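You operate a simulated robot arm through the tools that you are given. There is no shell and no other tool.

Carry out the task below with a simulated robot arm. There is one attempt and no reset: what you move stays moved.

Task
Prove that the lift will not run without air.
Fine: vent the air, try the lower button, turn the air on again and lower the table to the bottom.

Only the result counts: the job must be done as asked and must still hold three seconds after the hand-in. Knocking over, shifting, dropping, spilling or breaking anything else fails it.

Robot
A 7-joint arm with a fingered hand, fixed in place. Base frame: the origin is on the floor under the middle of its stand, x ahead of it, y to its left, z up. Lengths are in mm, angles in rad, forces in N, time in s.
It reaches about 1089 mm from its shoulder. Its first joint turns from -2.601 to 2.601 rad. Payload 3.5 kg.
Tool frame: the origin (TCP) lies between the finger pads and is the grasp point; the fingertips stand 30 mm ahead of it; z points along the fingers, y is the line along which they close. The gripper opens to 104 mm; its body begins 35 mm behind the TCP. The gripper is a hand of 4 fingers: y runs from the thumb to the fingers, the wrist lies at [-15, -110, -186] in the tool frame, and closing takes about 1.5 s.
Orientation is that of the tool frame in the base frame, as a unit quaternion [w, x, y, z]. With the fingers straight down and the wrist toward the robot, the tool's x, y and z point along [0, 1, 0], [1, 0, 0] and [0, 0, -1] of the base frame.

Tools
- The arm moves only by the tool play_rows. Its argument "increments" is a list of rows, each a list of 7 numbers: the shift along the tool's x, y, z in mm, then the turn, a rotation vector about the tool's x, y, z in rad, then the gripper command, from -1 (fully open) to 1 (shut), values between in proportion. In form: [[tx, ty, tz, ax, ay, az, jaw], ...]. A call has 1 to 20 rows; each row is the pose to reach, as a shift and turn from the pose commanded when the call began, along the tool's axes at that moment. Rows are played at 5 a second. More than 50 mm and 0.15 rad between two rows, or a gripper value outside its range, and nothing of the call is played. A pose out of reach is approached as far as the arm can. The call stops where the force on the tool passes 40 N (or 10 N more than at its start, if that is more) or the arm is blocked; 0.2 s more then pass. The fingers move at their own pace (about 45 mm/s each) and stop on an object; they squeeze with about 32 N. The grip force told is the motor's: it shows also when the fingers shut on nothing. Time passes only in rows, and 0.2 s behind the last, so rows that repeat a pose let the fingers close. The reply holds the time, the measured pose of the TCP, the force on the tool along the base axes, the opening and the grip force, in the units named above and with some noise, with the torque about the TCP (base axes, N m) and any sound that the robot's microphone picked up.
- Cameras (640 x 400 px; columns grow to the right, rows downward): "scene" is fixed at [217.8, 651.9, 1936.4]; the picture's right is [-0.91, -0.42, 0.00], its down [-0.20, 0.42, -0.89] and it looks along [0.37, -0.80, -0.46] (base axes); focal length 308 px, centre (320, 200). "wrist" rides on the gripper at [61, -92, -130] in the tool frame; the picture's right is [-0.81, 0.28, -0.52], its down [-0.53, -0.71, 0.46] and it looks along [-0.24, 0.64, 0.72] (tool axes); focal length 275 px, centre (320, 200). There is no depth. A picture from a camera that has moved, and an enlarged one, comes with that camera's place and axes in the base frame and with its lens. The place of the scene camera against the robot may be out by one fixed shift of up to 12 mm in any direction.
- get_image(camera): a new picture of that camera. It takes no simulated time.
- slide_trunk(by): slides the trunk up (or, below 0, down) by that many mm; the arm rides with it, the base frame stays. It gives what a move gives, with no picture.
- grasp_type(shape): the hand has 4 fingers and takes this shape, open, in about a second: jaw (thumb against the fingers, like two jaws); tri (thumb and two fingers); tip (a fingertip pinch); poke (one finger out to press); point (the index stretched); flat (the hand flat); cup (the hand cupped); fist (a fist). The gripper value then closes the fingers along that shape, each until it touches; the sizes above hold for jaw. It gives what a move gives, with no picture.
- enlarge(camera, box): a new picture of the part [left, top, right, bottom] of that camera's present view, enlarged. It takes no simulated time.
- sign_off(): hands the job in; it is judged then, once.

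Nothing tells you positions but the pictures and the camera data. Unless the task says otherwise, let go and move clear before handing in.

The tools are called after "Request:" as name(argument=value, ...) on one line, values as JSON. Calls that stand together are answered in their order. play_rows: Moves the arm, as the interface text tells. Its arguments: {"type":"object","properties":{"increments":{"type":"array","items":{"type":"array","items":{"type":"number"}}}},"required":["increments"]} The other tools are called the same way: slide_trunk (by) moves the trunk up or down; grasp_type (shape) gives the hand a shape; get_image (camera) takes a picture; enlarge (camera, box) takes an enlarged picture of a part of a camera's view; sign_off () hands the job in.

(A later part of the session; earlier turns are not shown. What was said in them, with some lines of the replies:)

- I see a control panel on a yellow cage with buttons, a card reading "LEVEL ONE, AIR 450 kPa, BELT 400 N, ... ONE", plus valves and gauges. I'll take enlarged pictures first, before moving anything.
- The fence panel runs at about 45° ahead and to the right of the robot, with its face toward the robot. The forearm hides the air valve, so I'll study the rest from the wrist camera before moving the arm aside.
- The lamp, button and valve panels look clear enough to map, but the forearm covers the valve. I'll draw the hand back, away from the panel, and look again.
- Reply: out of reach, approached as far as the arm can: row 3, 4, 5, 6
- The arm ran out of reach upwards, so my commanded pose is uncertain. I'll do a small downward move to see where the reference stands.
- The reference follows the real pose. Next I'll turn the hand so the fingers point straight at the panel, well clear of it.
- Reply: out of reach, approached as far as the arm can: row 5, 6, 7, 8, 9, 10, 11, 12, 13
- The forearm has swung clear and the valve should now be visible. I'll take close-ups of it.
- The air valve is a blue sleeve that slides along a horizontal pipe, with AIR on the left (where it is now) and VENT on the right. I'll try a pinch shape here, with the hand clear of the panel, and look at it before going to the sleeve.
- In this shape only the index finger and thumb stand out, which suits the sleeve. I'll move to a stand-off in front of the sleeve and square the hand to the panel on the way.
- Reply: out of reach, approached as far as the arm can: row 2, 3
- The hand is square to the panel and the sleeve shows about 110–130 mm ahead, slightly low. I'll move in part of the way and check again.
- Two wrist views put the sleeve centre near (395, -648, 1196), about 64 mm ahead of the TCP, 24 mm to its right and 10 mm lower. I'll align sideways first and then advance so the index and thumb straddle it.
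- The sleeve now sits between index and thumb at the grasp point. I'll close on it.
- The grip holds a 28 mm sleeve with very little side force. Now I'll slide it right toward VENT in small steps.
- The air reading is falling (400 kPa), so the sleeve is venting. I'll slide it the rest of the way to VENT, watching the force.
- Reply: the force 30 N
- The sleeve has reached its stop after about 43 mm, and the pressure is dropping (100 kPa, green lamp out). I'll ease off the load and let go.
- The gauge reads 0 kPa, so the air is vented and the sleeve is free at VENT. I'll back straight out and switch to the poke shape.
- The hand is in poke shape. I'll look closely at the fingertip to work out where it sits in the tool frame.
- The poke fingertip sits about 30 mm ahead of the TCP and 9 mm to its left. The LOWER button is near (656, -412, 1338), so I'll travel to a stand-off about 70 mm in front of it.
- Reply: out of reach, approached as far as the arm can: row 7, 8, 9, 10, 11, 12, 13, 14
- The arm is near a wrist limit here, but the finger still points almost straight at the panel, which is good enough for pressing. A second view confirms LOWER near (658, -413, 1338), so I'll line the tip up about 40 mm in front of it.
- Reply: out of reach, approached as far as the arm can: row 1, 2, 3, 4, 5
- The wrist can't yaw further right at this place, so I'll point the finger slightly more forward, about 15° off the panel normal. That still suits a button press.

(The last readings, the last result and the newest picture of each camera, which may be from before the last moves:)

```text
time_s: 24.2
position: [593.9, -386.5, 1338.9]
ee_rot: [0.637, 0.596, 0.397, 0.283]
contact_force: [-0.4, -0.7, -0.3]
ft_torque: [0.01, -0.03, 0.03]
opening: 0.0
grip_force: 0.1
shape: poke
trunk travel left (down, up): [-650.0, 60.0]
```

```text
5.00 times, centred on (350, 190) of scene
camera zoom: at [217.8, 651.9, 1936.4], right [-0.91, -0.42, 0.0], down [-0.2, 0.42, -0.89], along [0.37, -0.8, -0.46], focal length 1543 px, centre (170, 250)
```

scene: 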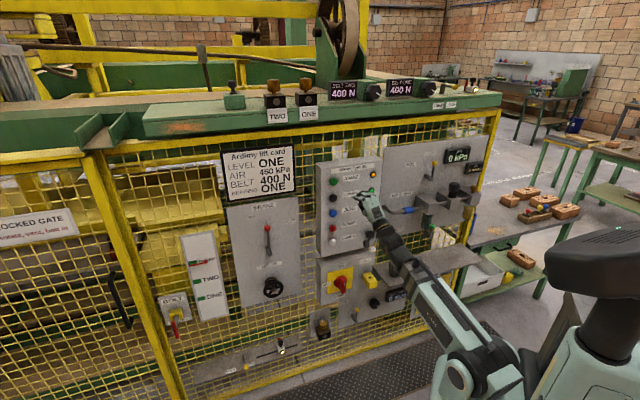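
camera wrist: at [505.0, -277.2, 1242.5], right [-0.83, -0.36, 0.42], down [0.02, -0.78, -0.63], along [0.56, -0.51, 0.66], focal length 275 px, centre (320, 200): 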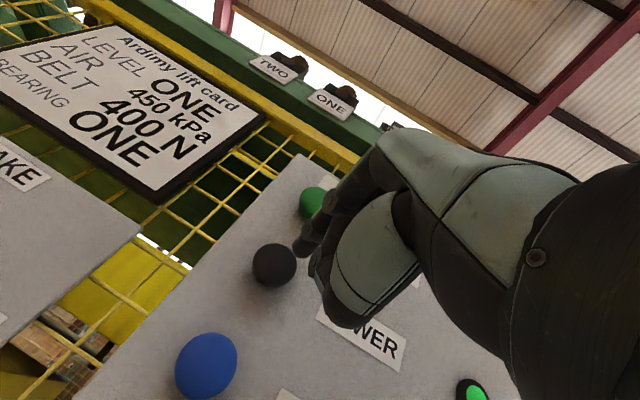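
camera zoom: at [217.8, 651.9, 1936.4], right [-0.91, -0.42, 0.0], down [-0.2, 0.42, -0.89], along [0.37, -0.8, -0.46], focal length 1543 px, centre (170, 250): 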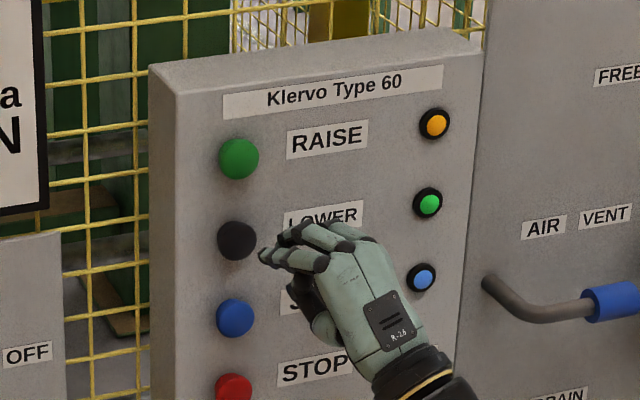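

The tip is lined up, with the button about 35 mm ahead along the finger and under 3 mm off axis. I'll press LOWER with the air vented, advancing slowly.

Request:
play_rows(increments=[[1.2, 0.4, 10, 0, 0, 0, -1], [2.5, 0.8, 20, 0, 0, 0, -1], [2.5, 0.8, 24, 0, 0, 0, -1], [2.5, 0.8, 27, 0, 0, 0, -1]])

Request:
get_image(camera="wrist")

Request:
enlarge(camera="scene", box=[310, 150, 390, 230])

```text
time_s: 25.2
position: [617.4, -398.5, 1339.3]
ee_rot: [0.638, 0.597, 0.397, 0.283]
contact_force: [-2.9, 0.6, -0.2]
ft_torque: [0.01, 0.03, -0.08]
opening: 0.0
grip_force: 0.0
shape: poke
trunk travel left (down, up): [-650.0, 60.0]
```

```text
taken
camera wrist: at [528.6, -288.9, 1242.2], right [-0.83, -0.36, 0.42], down [0.02, -0.78, -0.63], along [0.56, -0.51, 0.66], focal length 275 px, centre (320, 200)
```

wrist: 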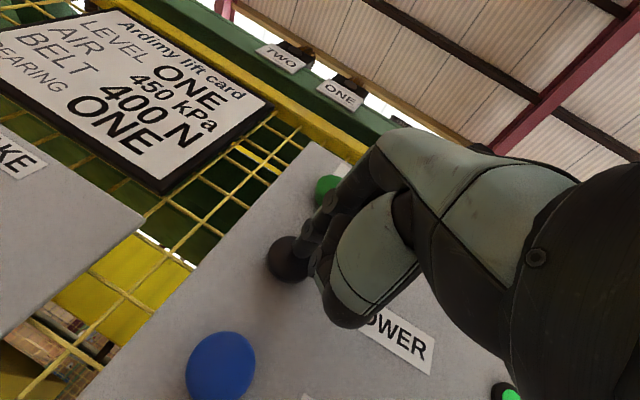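

```text
5.00 times, centred on (350, 190) of scene
camera zoom: at [217.8, 651.9, 1936.4], right [-0.91, -0.42, 0.0], down [-0.2, 0.42, -0.89], along [0.37, -0.8, -0.46], focal length 1543 px, centre (170, 250)
```

zoom: 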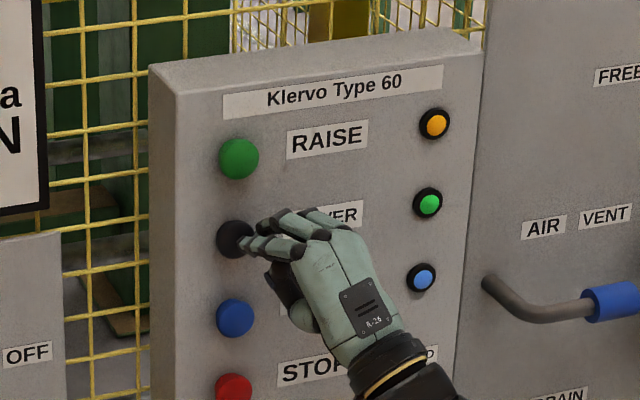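

Contact is just starting on the cap (about 3 N). I'll press on in small steps, hold, and then check.

Request:
play_rows(increments=[[0.5, 0, 3, 0, 0, 0, -1], [0.5, 0, 6, 0, 0, 0, -1], [0.5, 0, 9, 0, 0, 0, -1], [0.5, 0, 11, 0, 0, 0, -1], [0.5, 0, 11, 0, 0, 0, -1]])

Request:
enlarge(camera="scene", box=[310, 150, 390, 230])

Request:
enlarge(camera="scene", box=[150, 220, 250, 330])

```text
time_s: 26.4
position: [622.5, -402.1, 1341.2]
ee_rot: [0.639, 0.596, 0.396, 0.283]
contact_force: [-20.8, 11.4, 2.6]
ft_torque: [-0.04, 0.05, -0.27]
opening: 0.0
grip_force: 0.1
shape: poke
trunk travel left (down, up): [-650.0, 60.0]
heard: click
```

```text
5.00 times, centred on (350, 190) of scene
camera zoom: at [217.8, 651.9, 1936.4], right [-0.91, -0.42, 0.0], down [-0.2, 0.42, -0.89], along [0.37, -0.8, -0.46], focal length 1543 px, centre (170, 250)
```

zoom: 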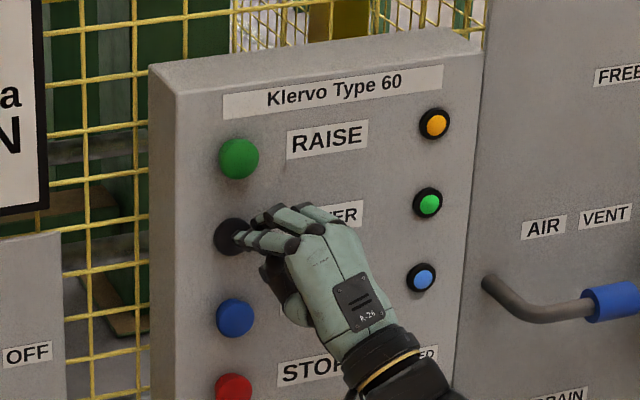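

```text
3.64 times, centred on (200, 275) of scene
camera zoom: at [217.8, 651.9, 1936.4], right [-0.91, -0.42, 0.0], down [-0.2, 0.42, -0.89], along [0.37, -0.8, -0.46], focal length 1122 px, centre (756, -73)
```

zoom: 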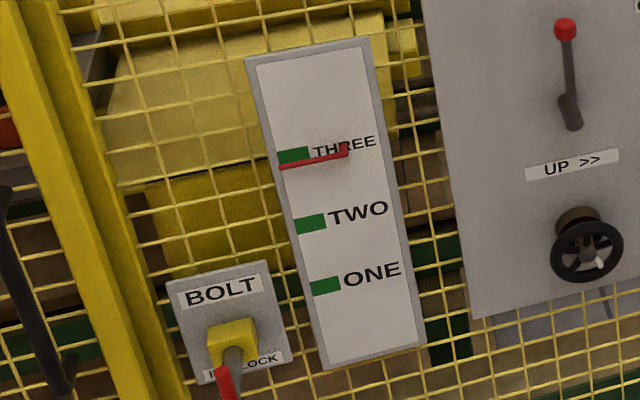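

I heard a click: LOWER is pressed and the level pointer hasn't moved from THREE. I'll hold it another second, check again, then release.

Request:
play_rows(increments=[[0, 0, 0, 0, 0, 0, -1], [0, 0, 0, 0, 0, 0, -1], [0, 0, 0, 0, 0, 0, -1], [0, 0, 0, 0, 0, 0, -1], [0, 0, 0, 0, 0, 0, -1]])

Request:
enlarge(camera="scene", box=[150, 220, 250, 330])

Request:
play_rows(increments=[[0, 0, -10, 0, 0, 0, -1], [0, 0, -20, 0, 0, 0, -1], [0, 0, -40, 0, 0, 0, -1]])

Request:
get_image(camera="scene")

Request:
enlarge(camera="scene", box=[310, 150, 390, 230])

```text
time_s: 27.6
position: [623.1, -402.9, 1341.8]
ee_rot: [0.639, 0.596, 0.396, 0.283]
contact_force: [-22.0, 12.4, 3.9]
ft_torque: [-0.07, 0.02, -0.26]
opening: 0.0
grip_force: 0.0
shape: poke
trunk travel left (down, up): [-650.0, 60.0]
```

```text
3.64 times, centred on (200, 275) of scene
camera zoom: at [217.8, 651.9, 1936.4], right [-0.91, -0.42, 0.0], down [-0.2, 0.42, -0.89], along [0.37, -0.8, -0.46], focal length 1122 px, centre (756, -73)
```

zoom: 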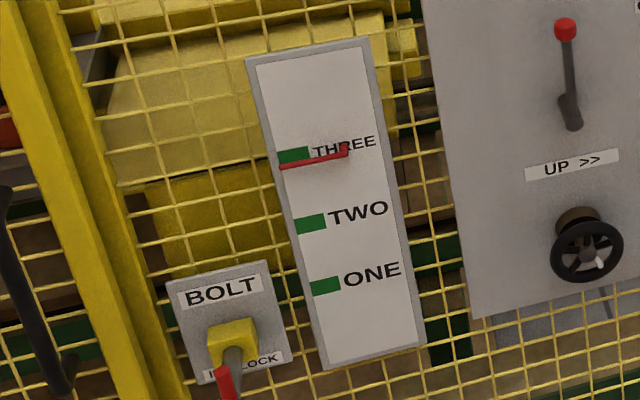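

```text
time_s: 28.4
position: [593.2, -383.0, 1338.2]
ee_rot: [0.638, 0.597, 0.397, 0.283]
contact_force: [-0.5, -0.3, 0.5]
ft_torque: [-0.02, 0.0, 0.01]
opening: 0.4
grip_force: 0.0
shape: poke
trunk travel left (down, up): [-650.0, 60.0]
```

```text
taken
```

scene: 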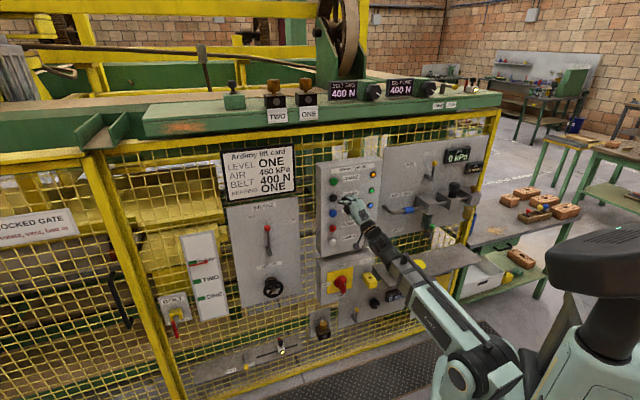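

```text
5.00 times, centred on (350, 190) of scene
camera zoom: at [217.8, 651.9, 1936.4], right [-0.91, -0.42, 0.0], down [-0.2, 0.42, -0.89], along [0.37, -0.8, -0.46], focal length 1543 px, centre (170, 250)
```

zoom: 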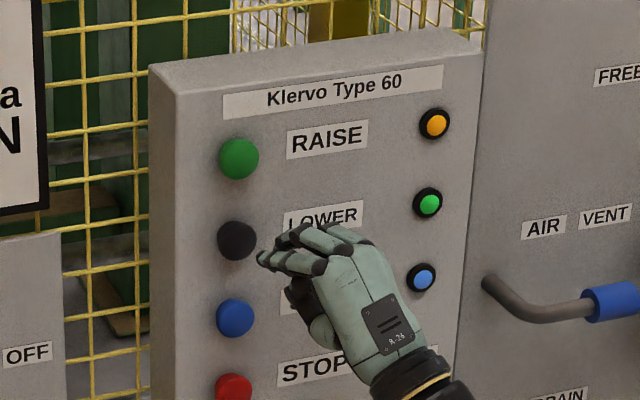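

With no air, LOWER did nothing: the pointer stayed at THREE and the gauge at 0 kPa. Next I'll go back to the stand-off in front of the sleeve to turn the air on again.

Request:
play_rows(increments=[[-22.9, -14.6, -8.5, -0.0005, -0.0158, 0.0123, -1], [-45.8, -29.2, -16.9, -0.001, -0.0316, 0.0246, -1], [-68.7, -43.8, -25.4, -0.0015, -0.0474, 0.0369, -1], [-91.5, -58.4, -33.8, -0.002, -0.0633, 0.0491, -1], [-114.4, -73, -42.3, -0.0025, -0.0791, 0.0614, -1], [-137.3, -87.6, -50.7, -0.003, -0.0949, 0.0737, -1], [-160.2, -102.2, -59.2, -0.0035, -0.1107, 0.086, -1], [-183.1, -116.8, -67.6, -0.004, -0.1265, 0.0983, -1], [-206, -131.4, -76.1, -0.0045, -0.1423, 0.1106, -1], [-228.9, -146, -84.5, -0.005, -0.1581, 0.1229, -1], [-251.7, -160.6, -93, -0.0055, -0.174, 0.1351, -1], [-274.6, -175.2, -101.4, -0.006, -0.1898, 0.1474, -1], [-297.5, -189.8, -109.9, -0.0065, -0.2056, 0.1597, -1], [-320.4, -204.4, -118.3, -0.007, -0.2214, 0.172, -1], [-320.4, -204.4, -118.3, -0.007, -0.2214, 0.172, -1]])

Request:
grasp_type(shape="tip")

Request:
get_image(camera="wrist")

Request:
enlarge(camera="scene", box=[360, 150, 480, 250])

```text
time_s: 31.6
position: [303.4, -613.4, 1194.0]
ee_rot: [0.653, 0.654, 0.27, 0.27]
contact_force: [0.1, -0.3, -0.4]
ft_torque: [0.03, -0.02, -0.02]
opening: 0.0
grip_force: 0.1
shape: poke
trunk travel left (down, up): [-650.0, 60.0]
```

```text
time_s: 32.5
position: [303.3, -614.0, 1194.0]
ee_rot: [0.652, 0.653, 0.271, 0.271]
contact_force: [-0.1, -0.1, 1.3]
ft_torque: [-0.02, 0.01, 0.0]
opening: 103.8
grip_force: 0.1
shape: tip
trunk travel left (down, up): [-650.0, 60.0]
```

```text
taken
camera wrist: at [254.7, -477.3, 1102.3], right [-0.94, -0.21, 0.28], down [-0.06, -0.7, -0.71], along [0.34, -0.69, 0.64], focal length 275 px, centre (320, 200)
```

wrist: 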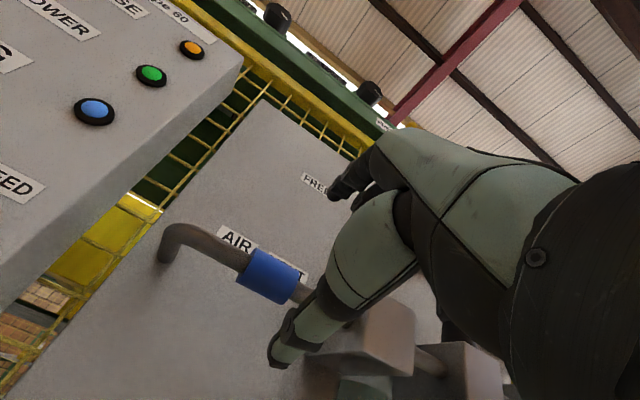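

```text
4.00 times, centred on (420, 200) of scene
camera zoom: at [217.8, 651.9, 1936.4], right [-0.91, -0.42, 0.0], down [-0.2, 0.42, -0.89], along [0.37, -0.8, -0.46], focal length 1234 px, centre (-80, 200)
```

zoom: 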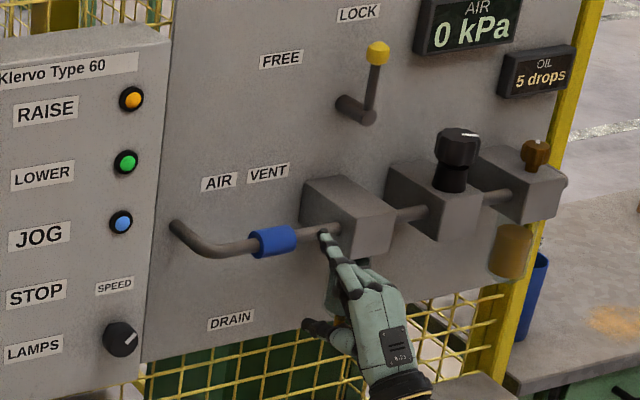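

The sleeve is at VENT, centred near (368, -675, 1194) and about 85 mm straight ahead. I'll advance around it and close.

Request:
play_rows(increments=[[1, 0, 20, 0, 0, 0, -1], [2.5, 0, 40, 0, 0, 0, -1], [2.5, 0, 60, 0, 0, 0, -1], [2.5, 0, 75, 0, 0, 0, -1], [2.5, 0, 83, 0, 0, 0, -1], [2.5, 0, 83, 0, 0, 0, -0.5], [2.5, 0, 83, 0, 0, 0, 0], [2.5, 0, 83, 0, 0, 0, 0.5], [2.5, 0, 83, 0, 0, 0, 1], [2.5, 0, 83, 0, 0, 0, 1], [2.5, 0, 83, 0, 0, 0, 1], [2.5, 0, 83, 0, 0, 0, 1], [2.5, 0, 83, 0, 0, 0, 1], [2.5, 0, 83, 0, 0, 0, 1]])

Request:
enlarge(camera="scene", box=[360, 150, 480, 250])

```text
time_s: 35.5
position: [363.6, -671.6, 1195.7]
ee_rot: [0.653, 0.654, 0.27, 0.27]
contact_force: [0.8, -0.9, -1.6]
ft_torque: [0.02, 0.06, -0.02]
opening: 29.0
grip_force: 31.6
shape: tip
trunk travel left (down, up): [-650.0, 60.0]
```

```text
4.00 times, centred on (420, 200) of scene
camera zoom: at [217.8, 651.9, 1936.4], right [-0.91, -0.42, 0.0], down [-0.2, 0.42, -0.89], along [0.37, -0.8, -0.46], focal length 1234 px, centre (-80, 200)
```

zoom: 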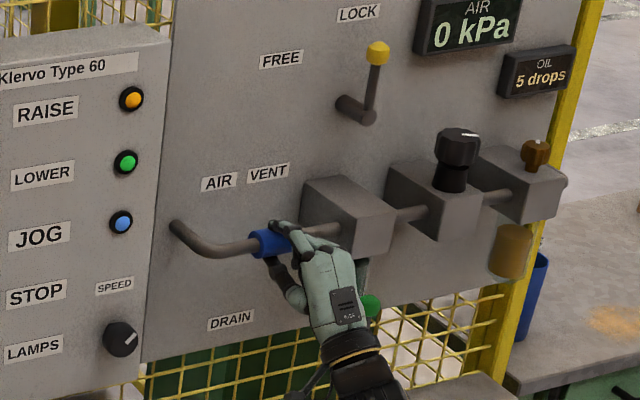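

Gripped again at 29 mm. Now I'll slide the sleeve left to AIR in small steps until it meets its stop.

Request:
play_rows(increments=[[5, 0, 0, 0, 0, 0, 1], [10, 0, 0, 0, 0, 0, 1], [15, 0, 0, 0, 0, 0, 1], [20, 0, 0, 0, 0, 0, 1], [25, 0, 0, 0, 0, 0, 1], [30, 0, 0, 0, 0, 0, 1], [34, 0, 0, 0, 0, 0, 1], [38, 0, 0, 0, 0, 0, 1], [42, 0, 0, 0, 0, 0, 1]])

Request:
enlarge(camera="scene", box=[360, 150, 480, 250])

```text
time_s: 37.5
position: [390.1, -643.6, 1195.0]
ee_rot: [0.652, 0.655, 0.268, 0.27]
contact_force: [-5.5, -18.3, 1.3]
ft_torque: [0.15, -0.26, -0.31]
opening: 28.7
grip_force: 32.0
shape: tip
trunk travel left (down, up): [-650.0, 60.0]
```

```text
4.00 times, centred on (420, 200) of scene
camera zoom: at [217.8, 651.9, 1936.4], right [-0.91, -0.42, 0.0], down [-0.2, 0.42, -0.89], along [0.37, -0.8, -0.46], focal length 1234 px, centre (-80, 200)
```

zoom: 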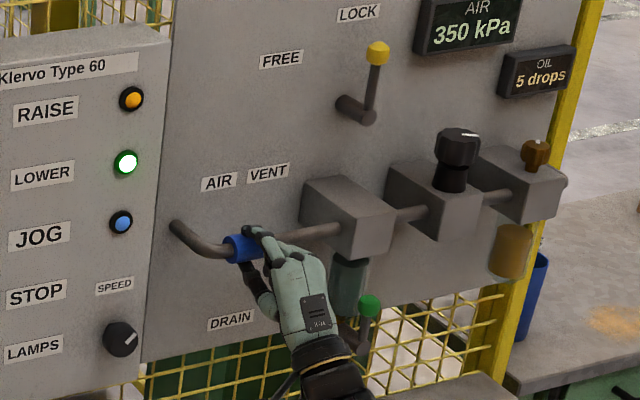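

The sleeve is at its AIR stop, the pressure is rising (350 kPa) and the green lamp is lit. I'll relieve the load, let go and back out.

Request:
play_rows(increments=[[-2, 0, 0, 0, 0, 0, 1], [-2.5, 0, 0, 0, 0, 0, 0.5], [-2.5, 0, 0, 0, 0, 0, 0], [-2.5, 0, 0, 0, 0, 0, -0.5], [-2.5, 0, 0, 0, 0, 0, -1], [-2.5, 0, 0, 0, 0, 0, -1], [-2.5, 0, 0, 0, 0, 0, -1], [-2.5, 0, 0, 0, 0, 0, -1], [-2.5, 0, -15, 0, 0, 0, -1], [-2.5, 0, -30, 0, 0, 0, -1], [-2.5, 0, -50, 0, 0, 0, -1], [-2.5, 0, -75, 0, 0, 0, -1]])

Request:
grasp_type(shape="poke")

Request:
enlarge(camera="scene", box=[360, 140, 480, 240])

```text
time_s: 40.1
position: [337.3, -589.5, 1195.9]
ee_rot: [0.653, 0.653, 0.271, 0.271]
contact_force: [-0.2, -0.2, 1.1]
ft_torque: [0.01, 0.0, -0.02]
opening: 103.7
grip_force: 0.1
shape: tip
trunk travel left (down, up): [-650.0, 60.0]
```

```text
time_s: 41.0
position: [337.1, -589.5, 1196.2]
ee_rot: [0.653, 0.654, 0.27, 0.27]
contact_force: [-0.5, 0.3, 0.3]
ft_torque: [0.02, 0.01, 0.03]
opening: 0.0
grip_force: 0.1
shape: poke
trunk travel left (down, up): [-650.0, 60.0]
```

```text
4.00 times, centred on (420, 190) of scene
camera zoom: at [217.8, 651.9, 1936.4], right [-0.91, -0.42, 0.0], down [-0.2, 0.42, -0.89], along [0.37, -0.8, -0.46], focal length 1234 px, centre (-80, 240)
```

zoom: 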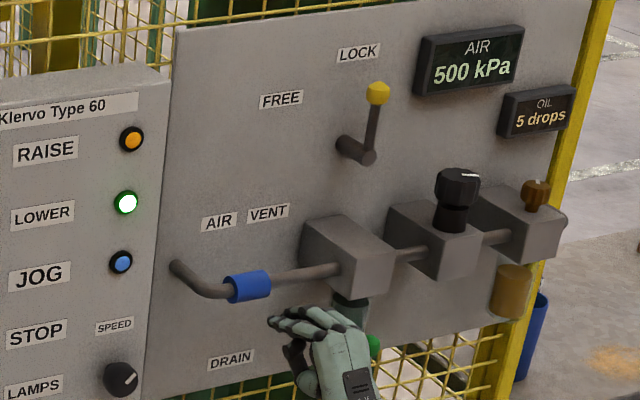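

Air is back to 500 kPa with the sleeve at AIR and the ready lamp on. I'll return to the aligned pose in front of LOWER.

Request:
play_rows(increments=[[23.3, 10.2, 2.6, 0.0005, 0.0158, -0.0123, -1], [46.6, 20.3, 5.2, 0.001, 0.0316, -0.0246, -1], [69.8, 30.5, 7.9, 0.0015, 0.0474, -0.0369, -1], [93.1, 40.6, 10.5, 0.002, 0.0633, -0.0491, -1], [116.4, 50.8, 13.1, 0.0025, 0.0791, -0.0614, -1], [139.7, 61, 15.7, 0.003, 0.0949, -0.0737, -1], [163, 71.1, 18.3, 0.0035, 0.1107, -0.086, -1], [186.2, 81.3, 21, 0.004, 0.1265, -0.0983, -1], [209.5, 91.4, 23.6, 0.0045, 0.1423, -0.1106, -1], [232.8, 101.6, 26.2, 0.005, 0.1581, -0.1229, -1], [256.1, 111.8, 28.8, 0.0055, 0.174, -0.1351, -1], [279.3, 121.9, 31.4, 0.006, 0.1898, -0.1474, -1], [302.6, 132.1, 34.1, 0.0065, 0.2056, -0.1597, -1], [325.9, 142.3, 36.7, 0.007, 0.2214, -0.172, -1], [325.9, 142.3, 36.7, 0.007, 0.2214, -0.172, -1]])

Request:
get_image(camera="wrist")

Request:
enlarge(camera="scene", box=[310, 150, 390, 230])

```text
time_s: 44.2
position: [592.6, -385.1, 1339.7]
ee_rot: [0.638, 0.597, 0.396, 0.283]
contact_force: [-1.0, 0.3, 0.7]
ft_torque: [0.0, 0.01, -0.02]
opening: 0.1
grip_force: 0.1
shape: poke
trunk travel left (down, up): [-650.0, 60.0]
```

```text
taken
camera wrist: at [504.8, -276.3, 1242.8], right [-0.83, -0.36, 0.42], down [0.02, -0.78, -0.63], along [0.56, -0.51, 0.66], focal length 275 px, centre (320, 200)
```

wrist: 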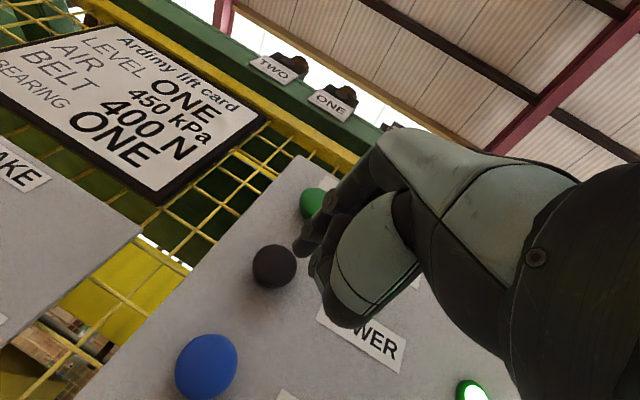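

```text
5.00 times, centred on (350, 190) of scene
camera zoom: at [217.8, 651.9, 1936.4], right [-0.91, -0.42, 0.0], down [-0.2, 0.42, -0.89], along [0.37, -0.8, -0.46], focal length 1543 px, centre (170, 250)
```

zoom: 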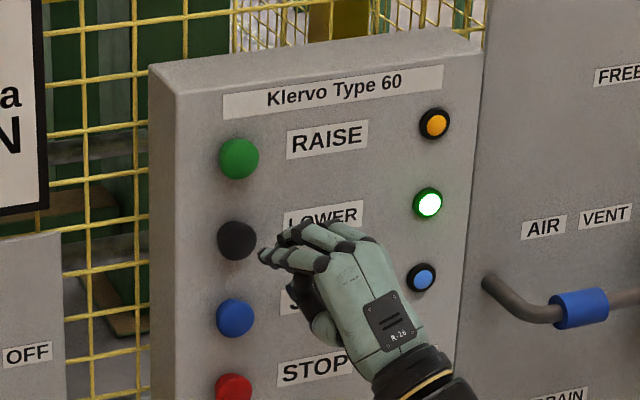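

Same pose as before, so the same press applies. I'll press LOWER, hold it, and watch the level pointer.

Request:
play_rows(increments=[[1.2, 0, 10, 0, 0, 0, -1], [2.5, 0, 20, 0, 0, 0, -1], [3, 0, 26, 0, 0, 0, -1], [3, 0, 30, 0, 0, 0, -1], [3, 0, 34, 0, 0, 0, -1], [3, 0, 38, 0, 0, 0, -1], [3, 0, 38, 0, 0, 0, -1]])

Request:
enlarge(camera="scene", box=[150, 220, 250, 330])

Request:
enlarge(camera="scene", box=[310, 150, 390, 230])

```text
time_s: 45.8
position: [623.8, -401.2, 1339.1]
ee_rot: [0.639, 0.595, 0.396, 0.284]
contact_force: [-22.8, 9.1, 1.0]
ft_torque: [0.0, 0.07, -0.37]
opening: 0.1
grip_force: 0.0
shape: poke
trunk travel left (down, up): [-650.0, 60.0]
heard: click
```

```text
3.64 times, centred on (200, 275) of scene
camera zoom: at [217.8, 651.9, 1936.4], right [-0.91, -0.42, 0.0], down [-0.2, 0.42, -0.89], along [0.37, -0.8, -0.46], focal length 1122 px, centre (756, -73)
```

zoom: 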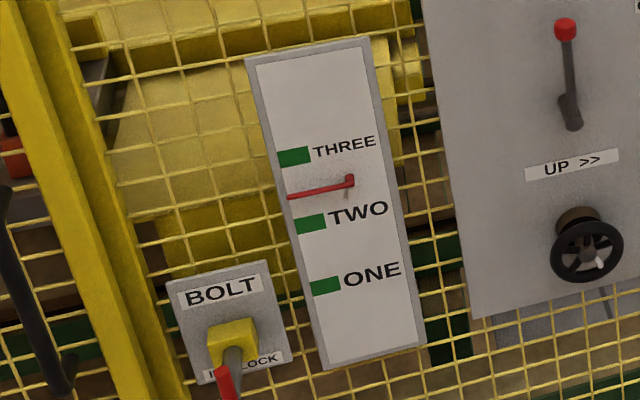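

```text
5.00 times, centred on (350, 190) of scene
camera zoom: at [217.8, 651.9, 1936.4], right [-0.91, -0.42, 0.0], down [-0.2, 0.42, -0.89], along [0.37, -0.8, -0.46], focal length 1543 px, centre (170, 250)
```

zoom: 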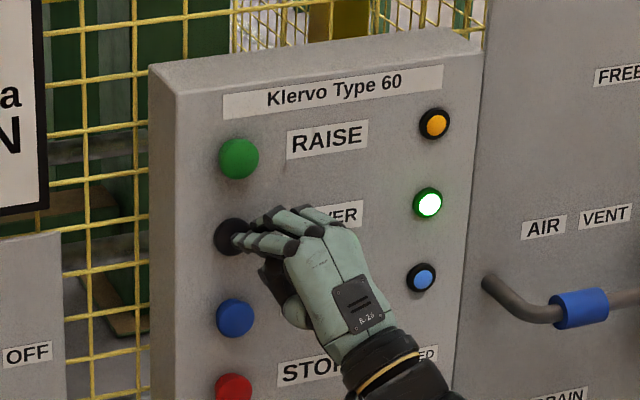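

The table is now going down, with the pointer between THREE and TWO. I'll keep holding LOWER and watch it.

Request:
play_rows(increments=[[0, 0, 0, 0, 0, 0, -1], [0, 0, 0, 0, 0, 0, -1], [0, 0, 0, 0, 0, 0, -1], [0, 0, 0, 0, 0, 0, -1], [0, 0, 0, 0, 0, 0, -1]])

Request:
enlarge(camera="scene", box=[150, 220, 250, 330])

```text
time_s: 47.0
position: [624.2, -402.2, 1339.4]
ee_rot: [0.639, 0.596, 0.396, 0.283]
contact_force: [-24.6, 9.2, 3.8]
ft_torque: [-0.07, 0.05, -0.38]
opening: 0.0
grip_force: 0.0
shape: poke
trunk travel left (down, up): [-650.0, 60.0]
```

```text
3.64 times, centred on (200, 275) of scene
camera zoom: at [217.8, 651.9, 1936.4], right [-0.91, -0.42, 0.0], down [-0.2, 0.42, -0.89], along [0.37, -0.8, -0.46], focal length 1122 px, centre (756, -73)
```

zoom: 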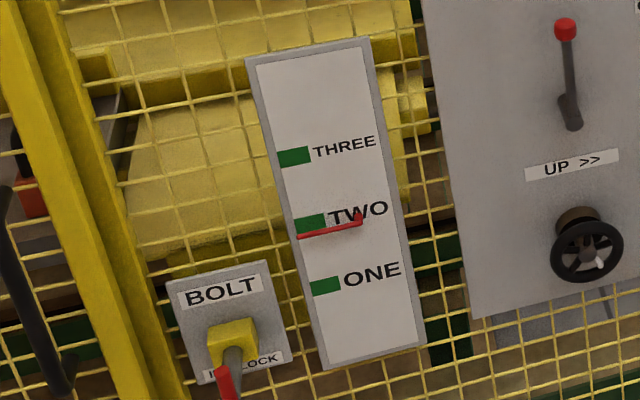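

It is passing TWO and still falling. I'll keep holding and check again.

Request:
play_rows(increments=[[0, 0, 0, 0, 0, 0, -1], [0, 0, 0, 0, 0, 0, -1], [0, 0, 0, 0, 0, 0, -1], [0, 0, 0, 0, 0, 0, -1], [0, 0, 0, 0, 0, 0, -1], [0, 0, 0, 0, 0, 0, -1]])

Request:
enlarge(camera="scene", box=[150, 220, 250, 330])

```text
time_s: 48.4
position: [623.5, -401.7, 1340.2]
ee_rot: [0.639, 0.596, 0.396, 0.284]
contact_force: [-24.7, 8.3, 4.6]
ft_torque: [-0.03, 0.04, -0.41]
opening: 0.0
grip_force: 0.1
shape: poke
trunk travel left (down, up): [-650.0, 60.0]
```

```text
3.64 times, centred on (200, 275) of scene
camera zoom: at [217.8, 651.9, 1936.4], right [-0.91, -0.42, 0.0], down [-0.2, 0.42, -0.89], along [0.37, -0.8, -0.46], focal length 1122 px, centre (756, -73)
```

zoom: 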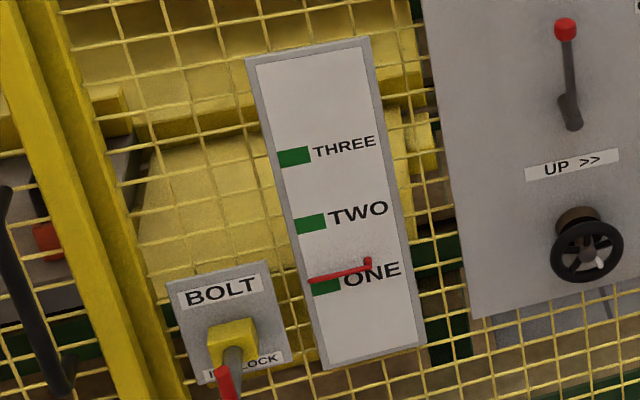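

The pointer is nearly at ONE. I'll hold a little more and see where it stops.

Request:
play_rows(increments=[[0, 0, 0, 0, 0, 0, -1], [0, 0, 0, 0, 0, 0, -1]])

Request:
enlarge(camera="scene", box=[150, 220, 250, 330])

```text
time_s: 49.0
position: [623.7, -401.2, 1340.1]
ee_rot: [0.639, 0.596, 0.396, 0.283]
contact_force: [-24.0, 8.6, 4.0]
ft_torque: [-0.07, 0.03, -0.43]
opening: 0.0
grip_force: 0.0
shape: poke
trunk travel left (down, up): [-650.0, 60.0]
```

```text
3.64 times, centred on (200, 275) of scene
camera zoom: at [217.8, 651.9, 1936.4], right [-0.91, -0.42, 0.0], down [-0.2, 0.42, -0.89], along [0.37, -0.8, -0.46], focal length 1122 px, centre (756, -73)
```

zoom: 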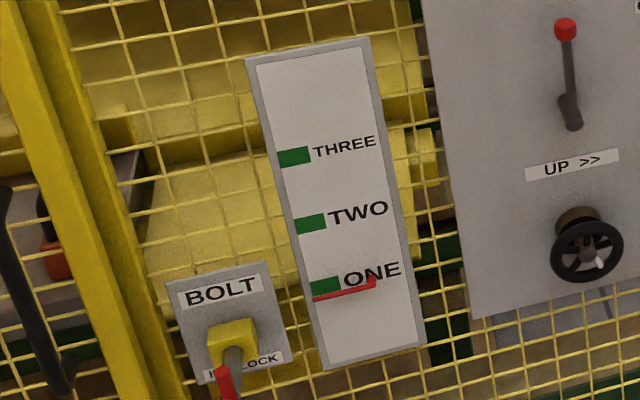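

The pointer now sits at ONE with the same offset it had at THREE. I'll hold briefly once more to see if this is the end of travel.

Request:
play_rows(increments=[[0, 0, 0, 0, 0, 0, -1]])

Request:
enlarge(camera="scene", box=[150, 220, 250, 330])

```text
time_s: 49.4
position: [624.0, -403.2, 1340.1]
ee_rot: [0.639, 0.596, 0.395, 0.283]
contact_force: [-24.0, 8.9, 4.0]
ft_torque: [-0.07, 0.03, -0.43]
opening: 0.0
grip_force: 0.1
shape: poke
trunk travel left (down, up): [-650.0, 60.0]
```

```text
3.64 times, centred on (200, 275) of scene
camera zoom: at [217.8, 651.9, 1936.4], right [-0.91, -0.42, 0.0], down [-0.2, 0.42, -0.89], along [0.37, -0.8, -0.46], focal length 1122 px, centre (756, -73)
```

zoom: 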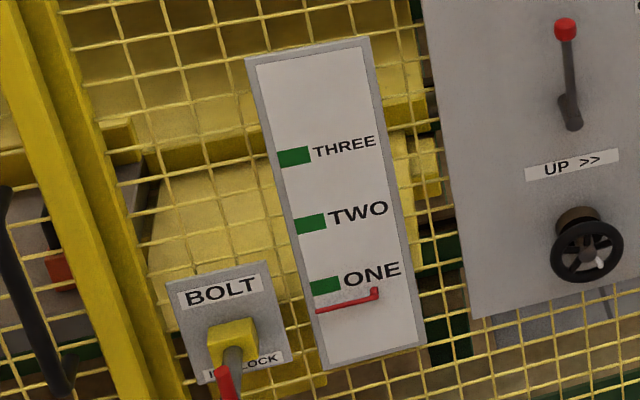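

It keeps going below ONE, so the bottom is the end of travel further down. I'll keep holding until the pointer stops.

Request:
play_rows(increments=[[0, 0, 0, 0, 0, 0, -1], [0, 0, 0, 0, 0, 0, -1], [0, 0, 0, 0, 0, 0, -1]])

Request:
enlarge(camera="scene", box=[150, 220, 250, 330])

Request:
play_rows(increments=[[0, 0, 0, 0, 0, 0, -1], [0, 0, 0, 0, 0, 0, -1], [0, 0, 0, 0, 0, 0, -1]])

Request:
enlarge(camera="scene", box=[150, 220, 250, 330])

```text
time_s: 50.2
position: [623.4, -403.2, 1339.2]
ee_rot: [0.639, 0.596, 0.396, 0.283]
contact_force: [-24.8, 7.6, 3.9]
ft_torque: [-0.06, 0.01, -0.4]
opening: 0.0
grip_force: 0.0
shape: poke
trunk travel left (down, up): [-650.0, 60.0]
```

```text
3.64 times, centred on (200, 275) of scene
camera zoom: at [217.8, 651.9, 1936.4], right [-0.91, -0.42, 0.0], down [-0.2, 0.42, -0.89], along [0.37, -0.8, -0.46], focal length 1122 px, centre (756, -73)
```

zoom: 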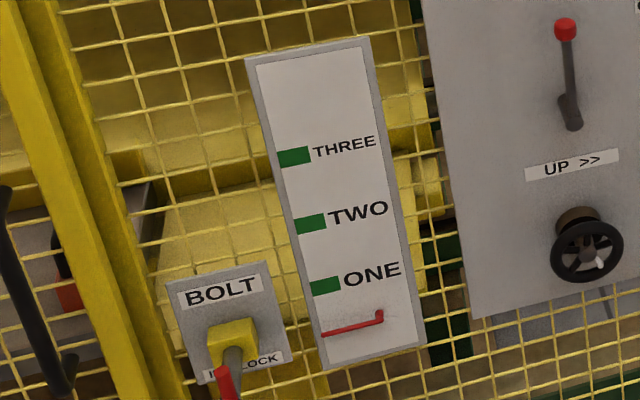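

```text
time_s: 51.0
position: [623.8, -402.2, 1339.0]
ee_rot: [0.639, 0.596, 0.396, 0.282]
contact_force: [-24.2, 8.4, 3.4]
ft_torque: [-0.03, 0.04, -0.38]
opening: 0.0
grip_force: 0.2
shape: poke
trunk travel left (down, up): [-650.0, 60.0]
```

```text
3.64 times, centred on (200, 275) of scene
camera zoom: at [217.8, 651.9, 1936.4], right [-0.91, -0.42, 0.0], down [-0.2, 0.42, -0.89], along [0.37, -0.8, -0.46], focal length 1122 px, centre (756, -73)
```

zoom: 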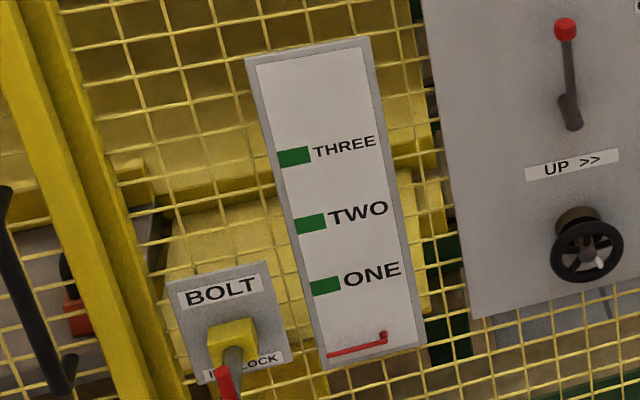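

The pointer is close to the foot of the scale. I'll hold on until it no longer moves.

Request:
play_rows(increments=[[0, 0, 0, 0, 0, 0, -1], [0, 0, 0, 0, 0, 0, -1], [0, 0, 0, 0, 0, 0, -1]])

Request:
enlarge(camera="scene", box=[150, 220, 250, 330])

Request:
play_rows(increments=[[0, 0, 0, 0, 0, 0, -1], [0, 0, 0, 0, 0, 0, -1], [0, 0, 0, 0, 0, 0, -1], [0, 0, 0, 0, 0, 0, -1]])

Request:
enlarge(camera="scene", box=[150, 220, 250, 330])

```text
time_s: 51.8
position: [624.2, -402.6, 1339.0]
ee_rot: [0.639, 0.596, 0.396, 0.284]
contact_force: [-23.9, 9.1, 4.5]
ft_torque: [-0.05, 0.03, -0.41]
opening: 0.2
grip_force: 0.1
shape: poke
trunk travel left (down, up): [-650.0, 60.0]
```

```text
3.64 times, centred on (200, 275) of scene
camera zoom: at [217.8, 651.9, 1936.4], right [-0.91, -0.42, 0.0], down [-0.2, 0.42, -0.89], along [0.37, -0.8, -0.46], focal length 1122 px, centre (756, -73)
```

zoom: 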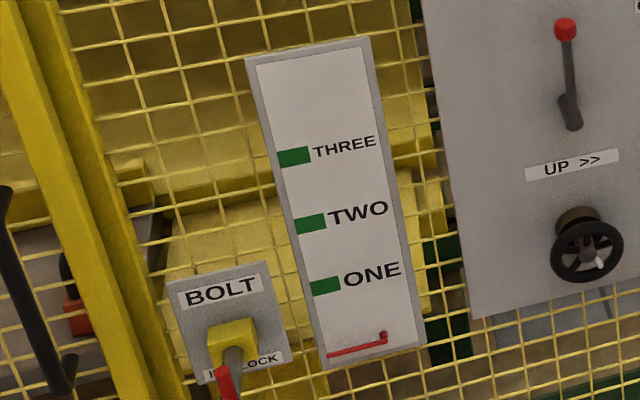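

```text
time_s: 52.8
position: [622.7, -402.3, 1340.4]
ee_rot: [0.639, 0.596, 0.395, 0.282]
contact_force: [-24.4, 8.8, 3.9]
ft_torque: [-0.06, 0.04, -0.41]
opening: 0.1
grip_force: 0.1
shape: poke
trunk travel left (down, up): [-650.0, 60.0]
```

```text
3.64 times, centred on (200, 275) of scene
camera zoom: at [217.8, 651.9, 1936.4], right [-0.91, -0.42, 0.0], down [-0.2, 0.42, -0.89], along [0.37, -0.8, -0.46], focal length 1122 px, centre (756, -73)
```

zoom: 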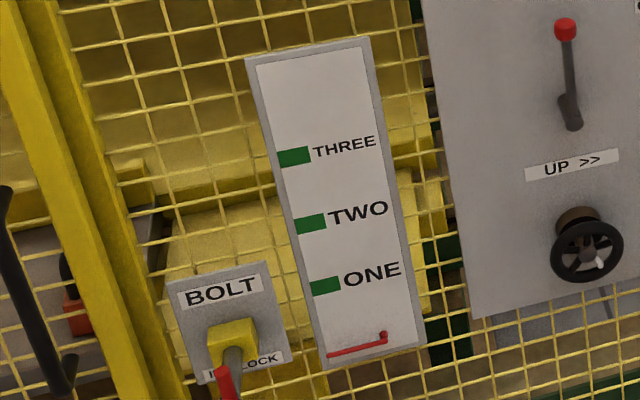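

The pointer has stayed still for about 2 s with LOWER held, so the table is at the bottom. I'll release the button and draw the hand clear.

Request:
play_rows(increments=[[0, 0, -10, 0, 0, 0, -1], [0, 0, -20, 0, 0, 0, -1], [0, 0, -40, 0, 0, 0, -1], [-10, 0, -55, 0, 0, 0, -1], [-20, 0, -70, 0, 0, 0, -1], [-20, 0, -70, 0, 0, 0, -1], [-20, 0, -70, 0, 0, 0, -1], [-20, 0, -70, 0, 0, 0, -1], [-20, 0, -70, 0, 0, 0, -1]])

Request:
get_image(camera="scene")

Request:
enlarge(camera="scene", box=[150, 220, 250, 330])

Request:
enlarge(camera="scene", box=[310, 140, 490, 260])

```text
time_s: 54.8
position: [557.3, -381.3, 1342.2]
ee_rot: [0.638, 0.597, 0.396, 0.282]
contact_force: [-0.6, 0.0, 0.0]
ft_torque: [0.0, -0.02, 0.0]
opening: 0.0
grip_force: 0.1
shape: poke
trunk travel left (down, up): [-650.0, 60.0]
```

```text
taken
```

scene: 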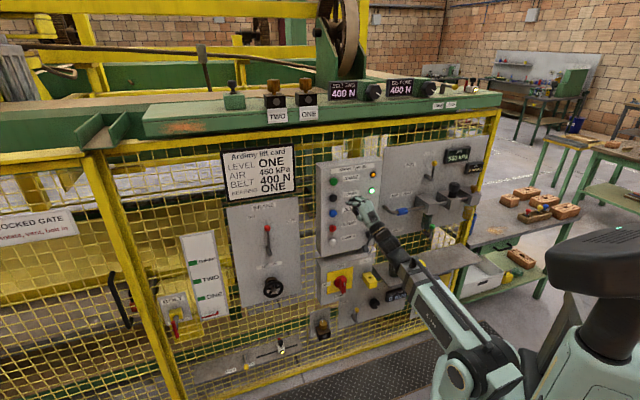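

```text
3.64 times, centred on (200, 275) of scene
camera zoom: at [217.8, 651.9, 1936.4], right [-0.91, -0.42, 0.0], down [-0.2, 0.42, -0.89], along [0.37, -0.8, -0.46], focal length 1122 px, centre (756, -73)
```

zoom: 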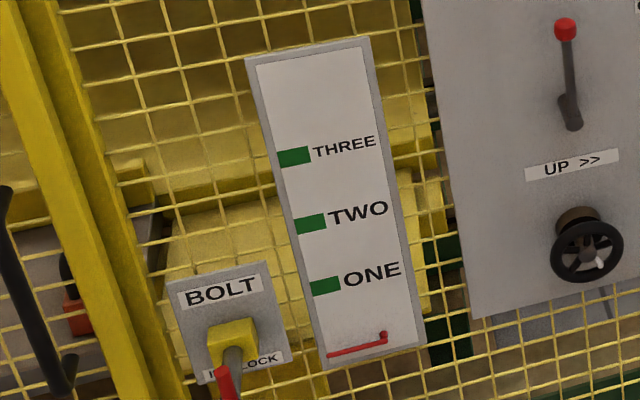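

```text
3.33 times, centred on (400, 200) of scene
camera zoom: at [217.8, 651.9, 1936.4], right [-0.91, -0.42, 0.0], down [-0.2, 0.42, -0.89], along [0.37, -0.8, -0.46], focal length 1028 px, centre (53, 200)
```

zoom: 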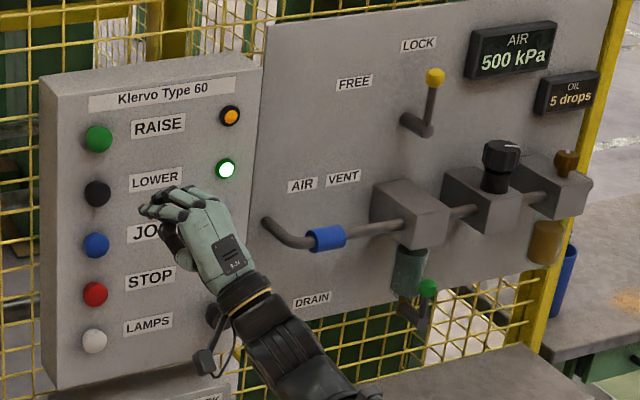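

The table rests at the bottom with the button released, the sleeve is at AIR with 500 kPa and the ready lamp on, and the hand is clear of the panel. I'm handing the job in.

Request:
sign_off()

```text
The job is handed in.
```

I proved the lift won't run without air. The table is now at the bottom with the air back on, and the job is handed in.

- **Vent:** I slid the blue sleeve to VENT, and the gauge dropped from 500 to 0 kPa.
- **Lower button without air:** I pressed and held LOWER for over a second. The button clicked, but the level pointer stayed at THREE.
- **Air back on:** I slid the sleeve back to AIR. The gauge came back to 500 kPa and the green lamp lit again.
- **Lowering:** I held LOWER and the table ran down past TWO and ONE. The pointer stopped at the foot of the scale and stayed there for about 2 seconds with the button still held. I took that as the bottom, since the travel goes below the ONE mark.

I touched only the sleeve and the LOWER button, and the hand is clear of the panel. The lift card lists 450 kPa while the gauge reads 500; I left it as I found it.
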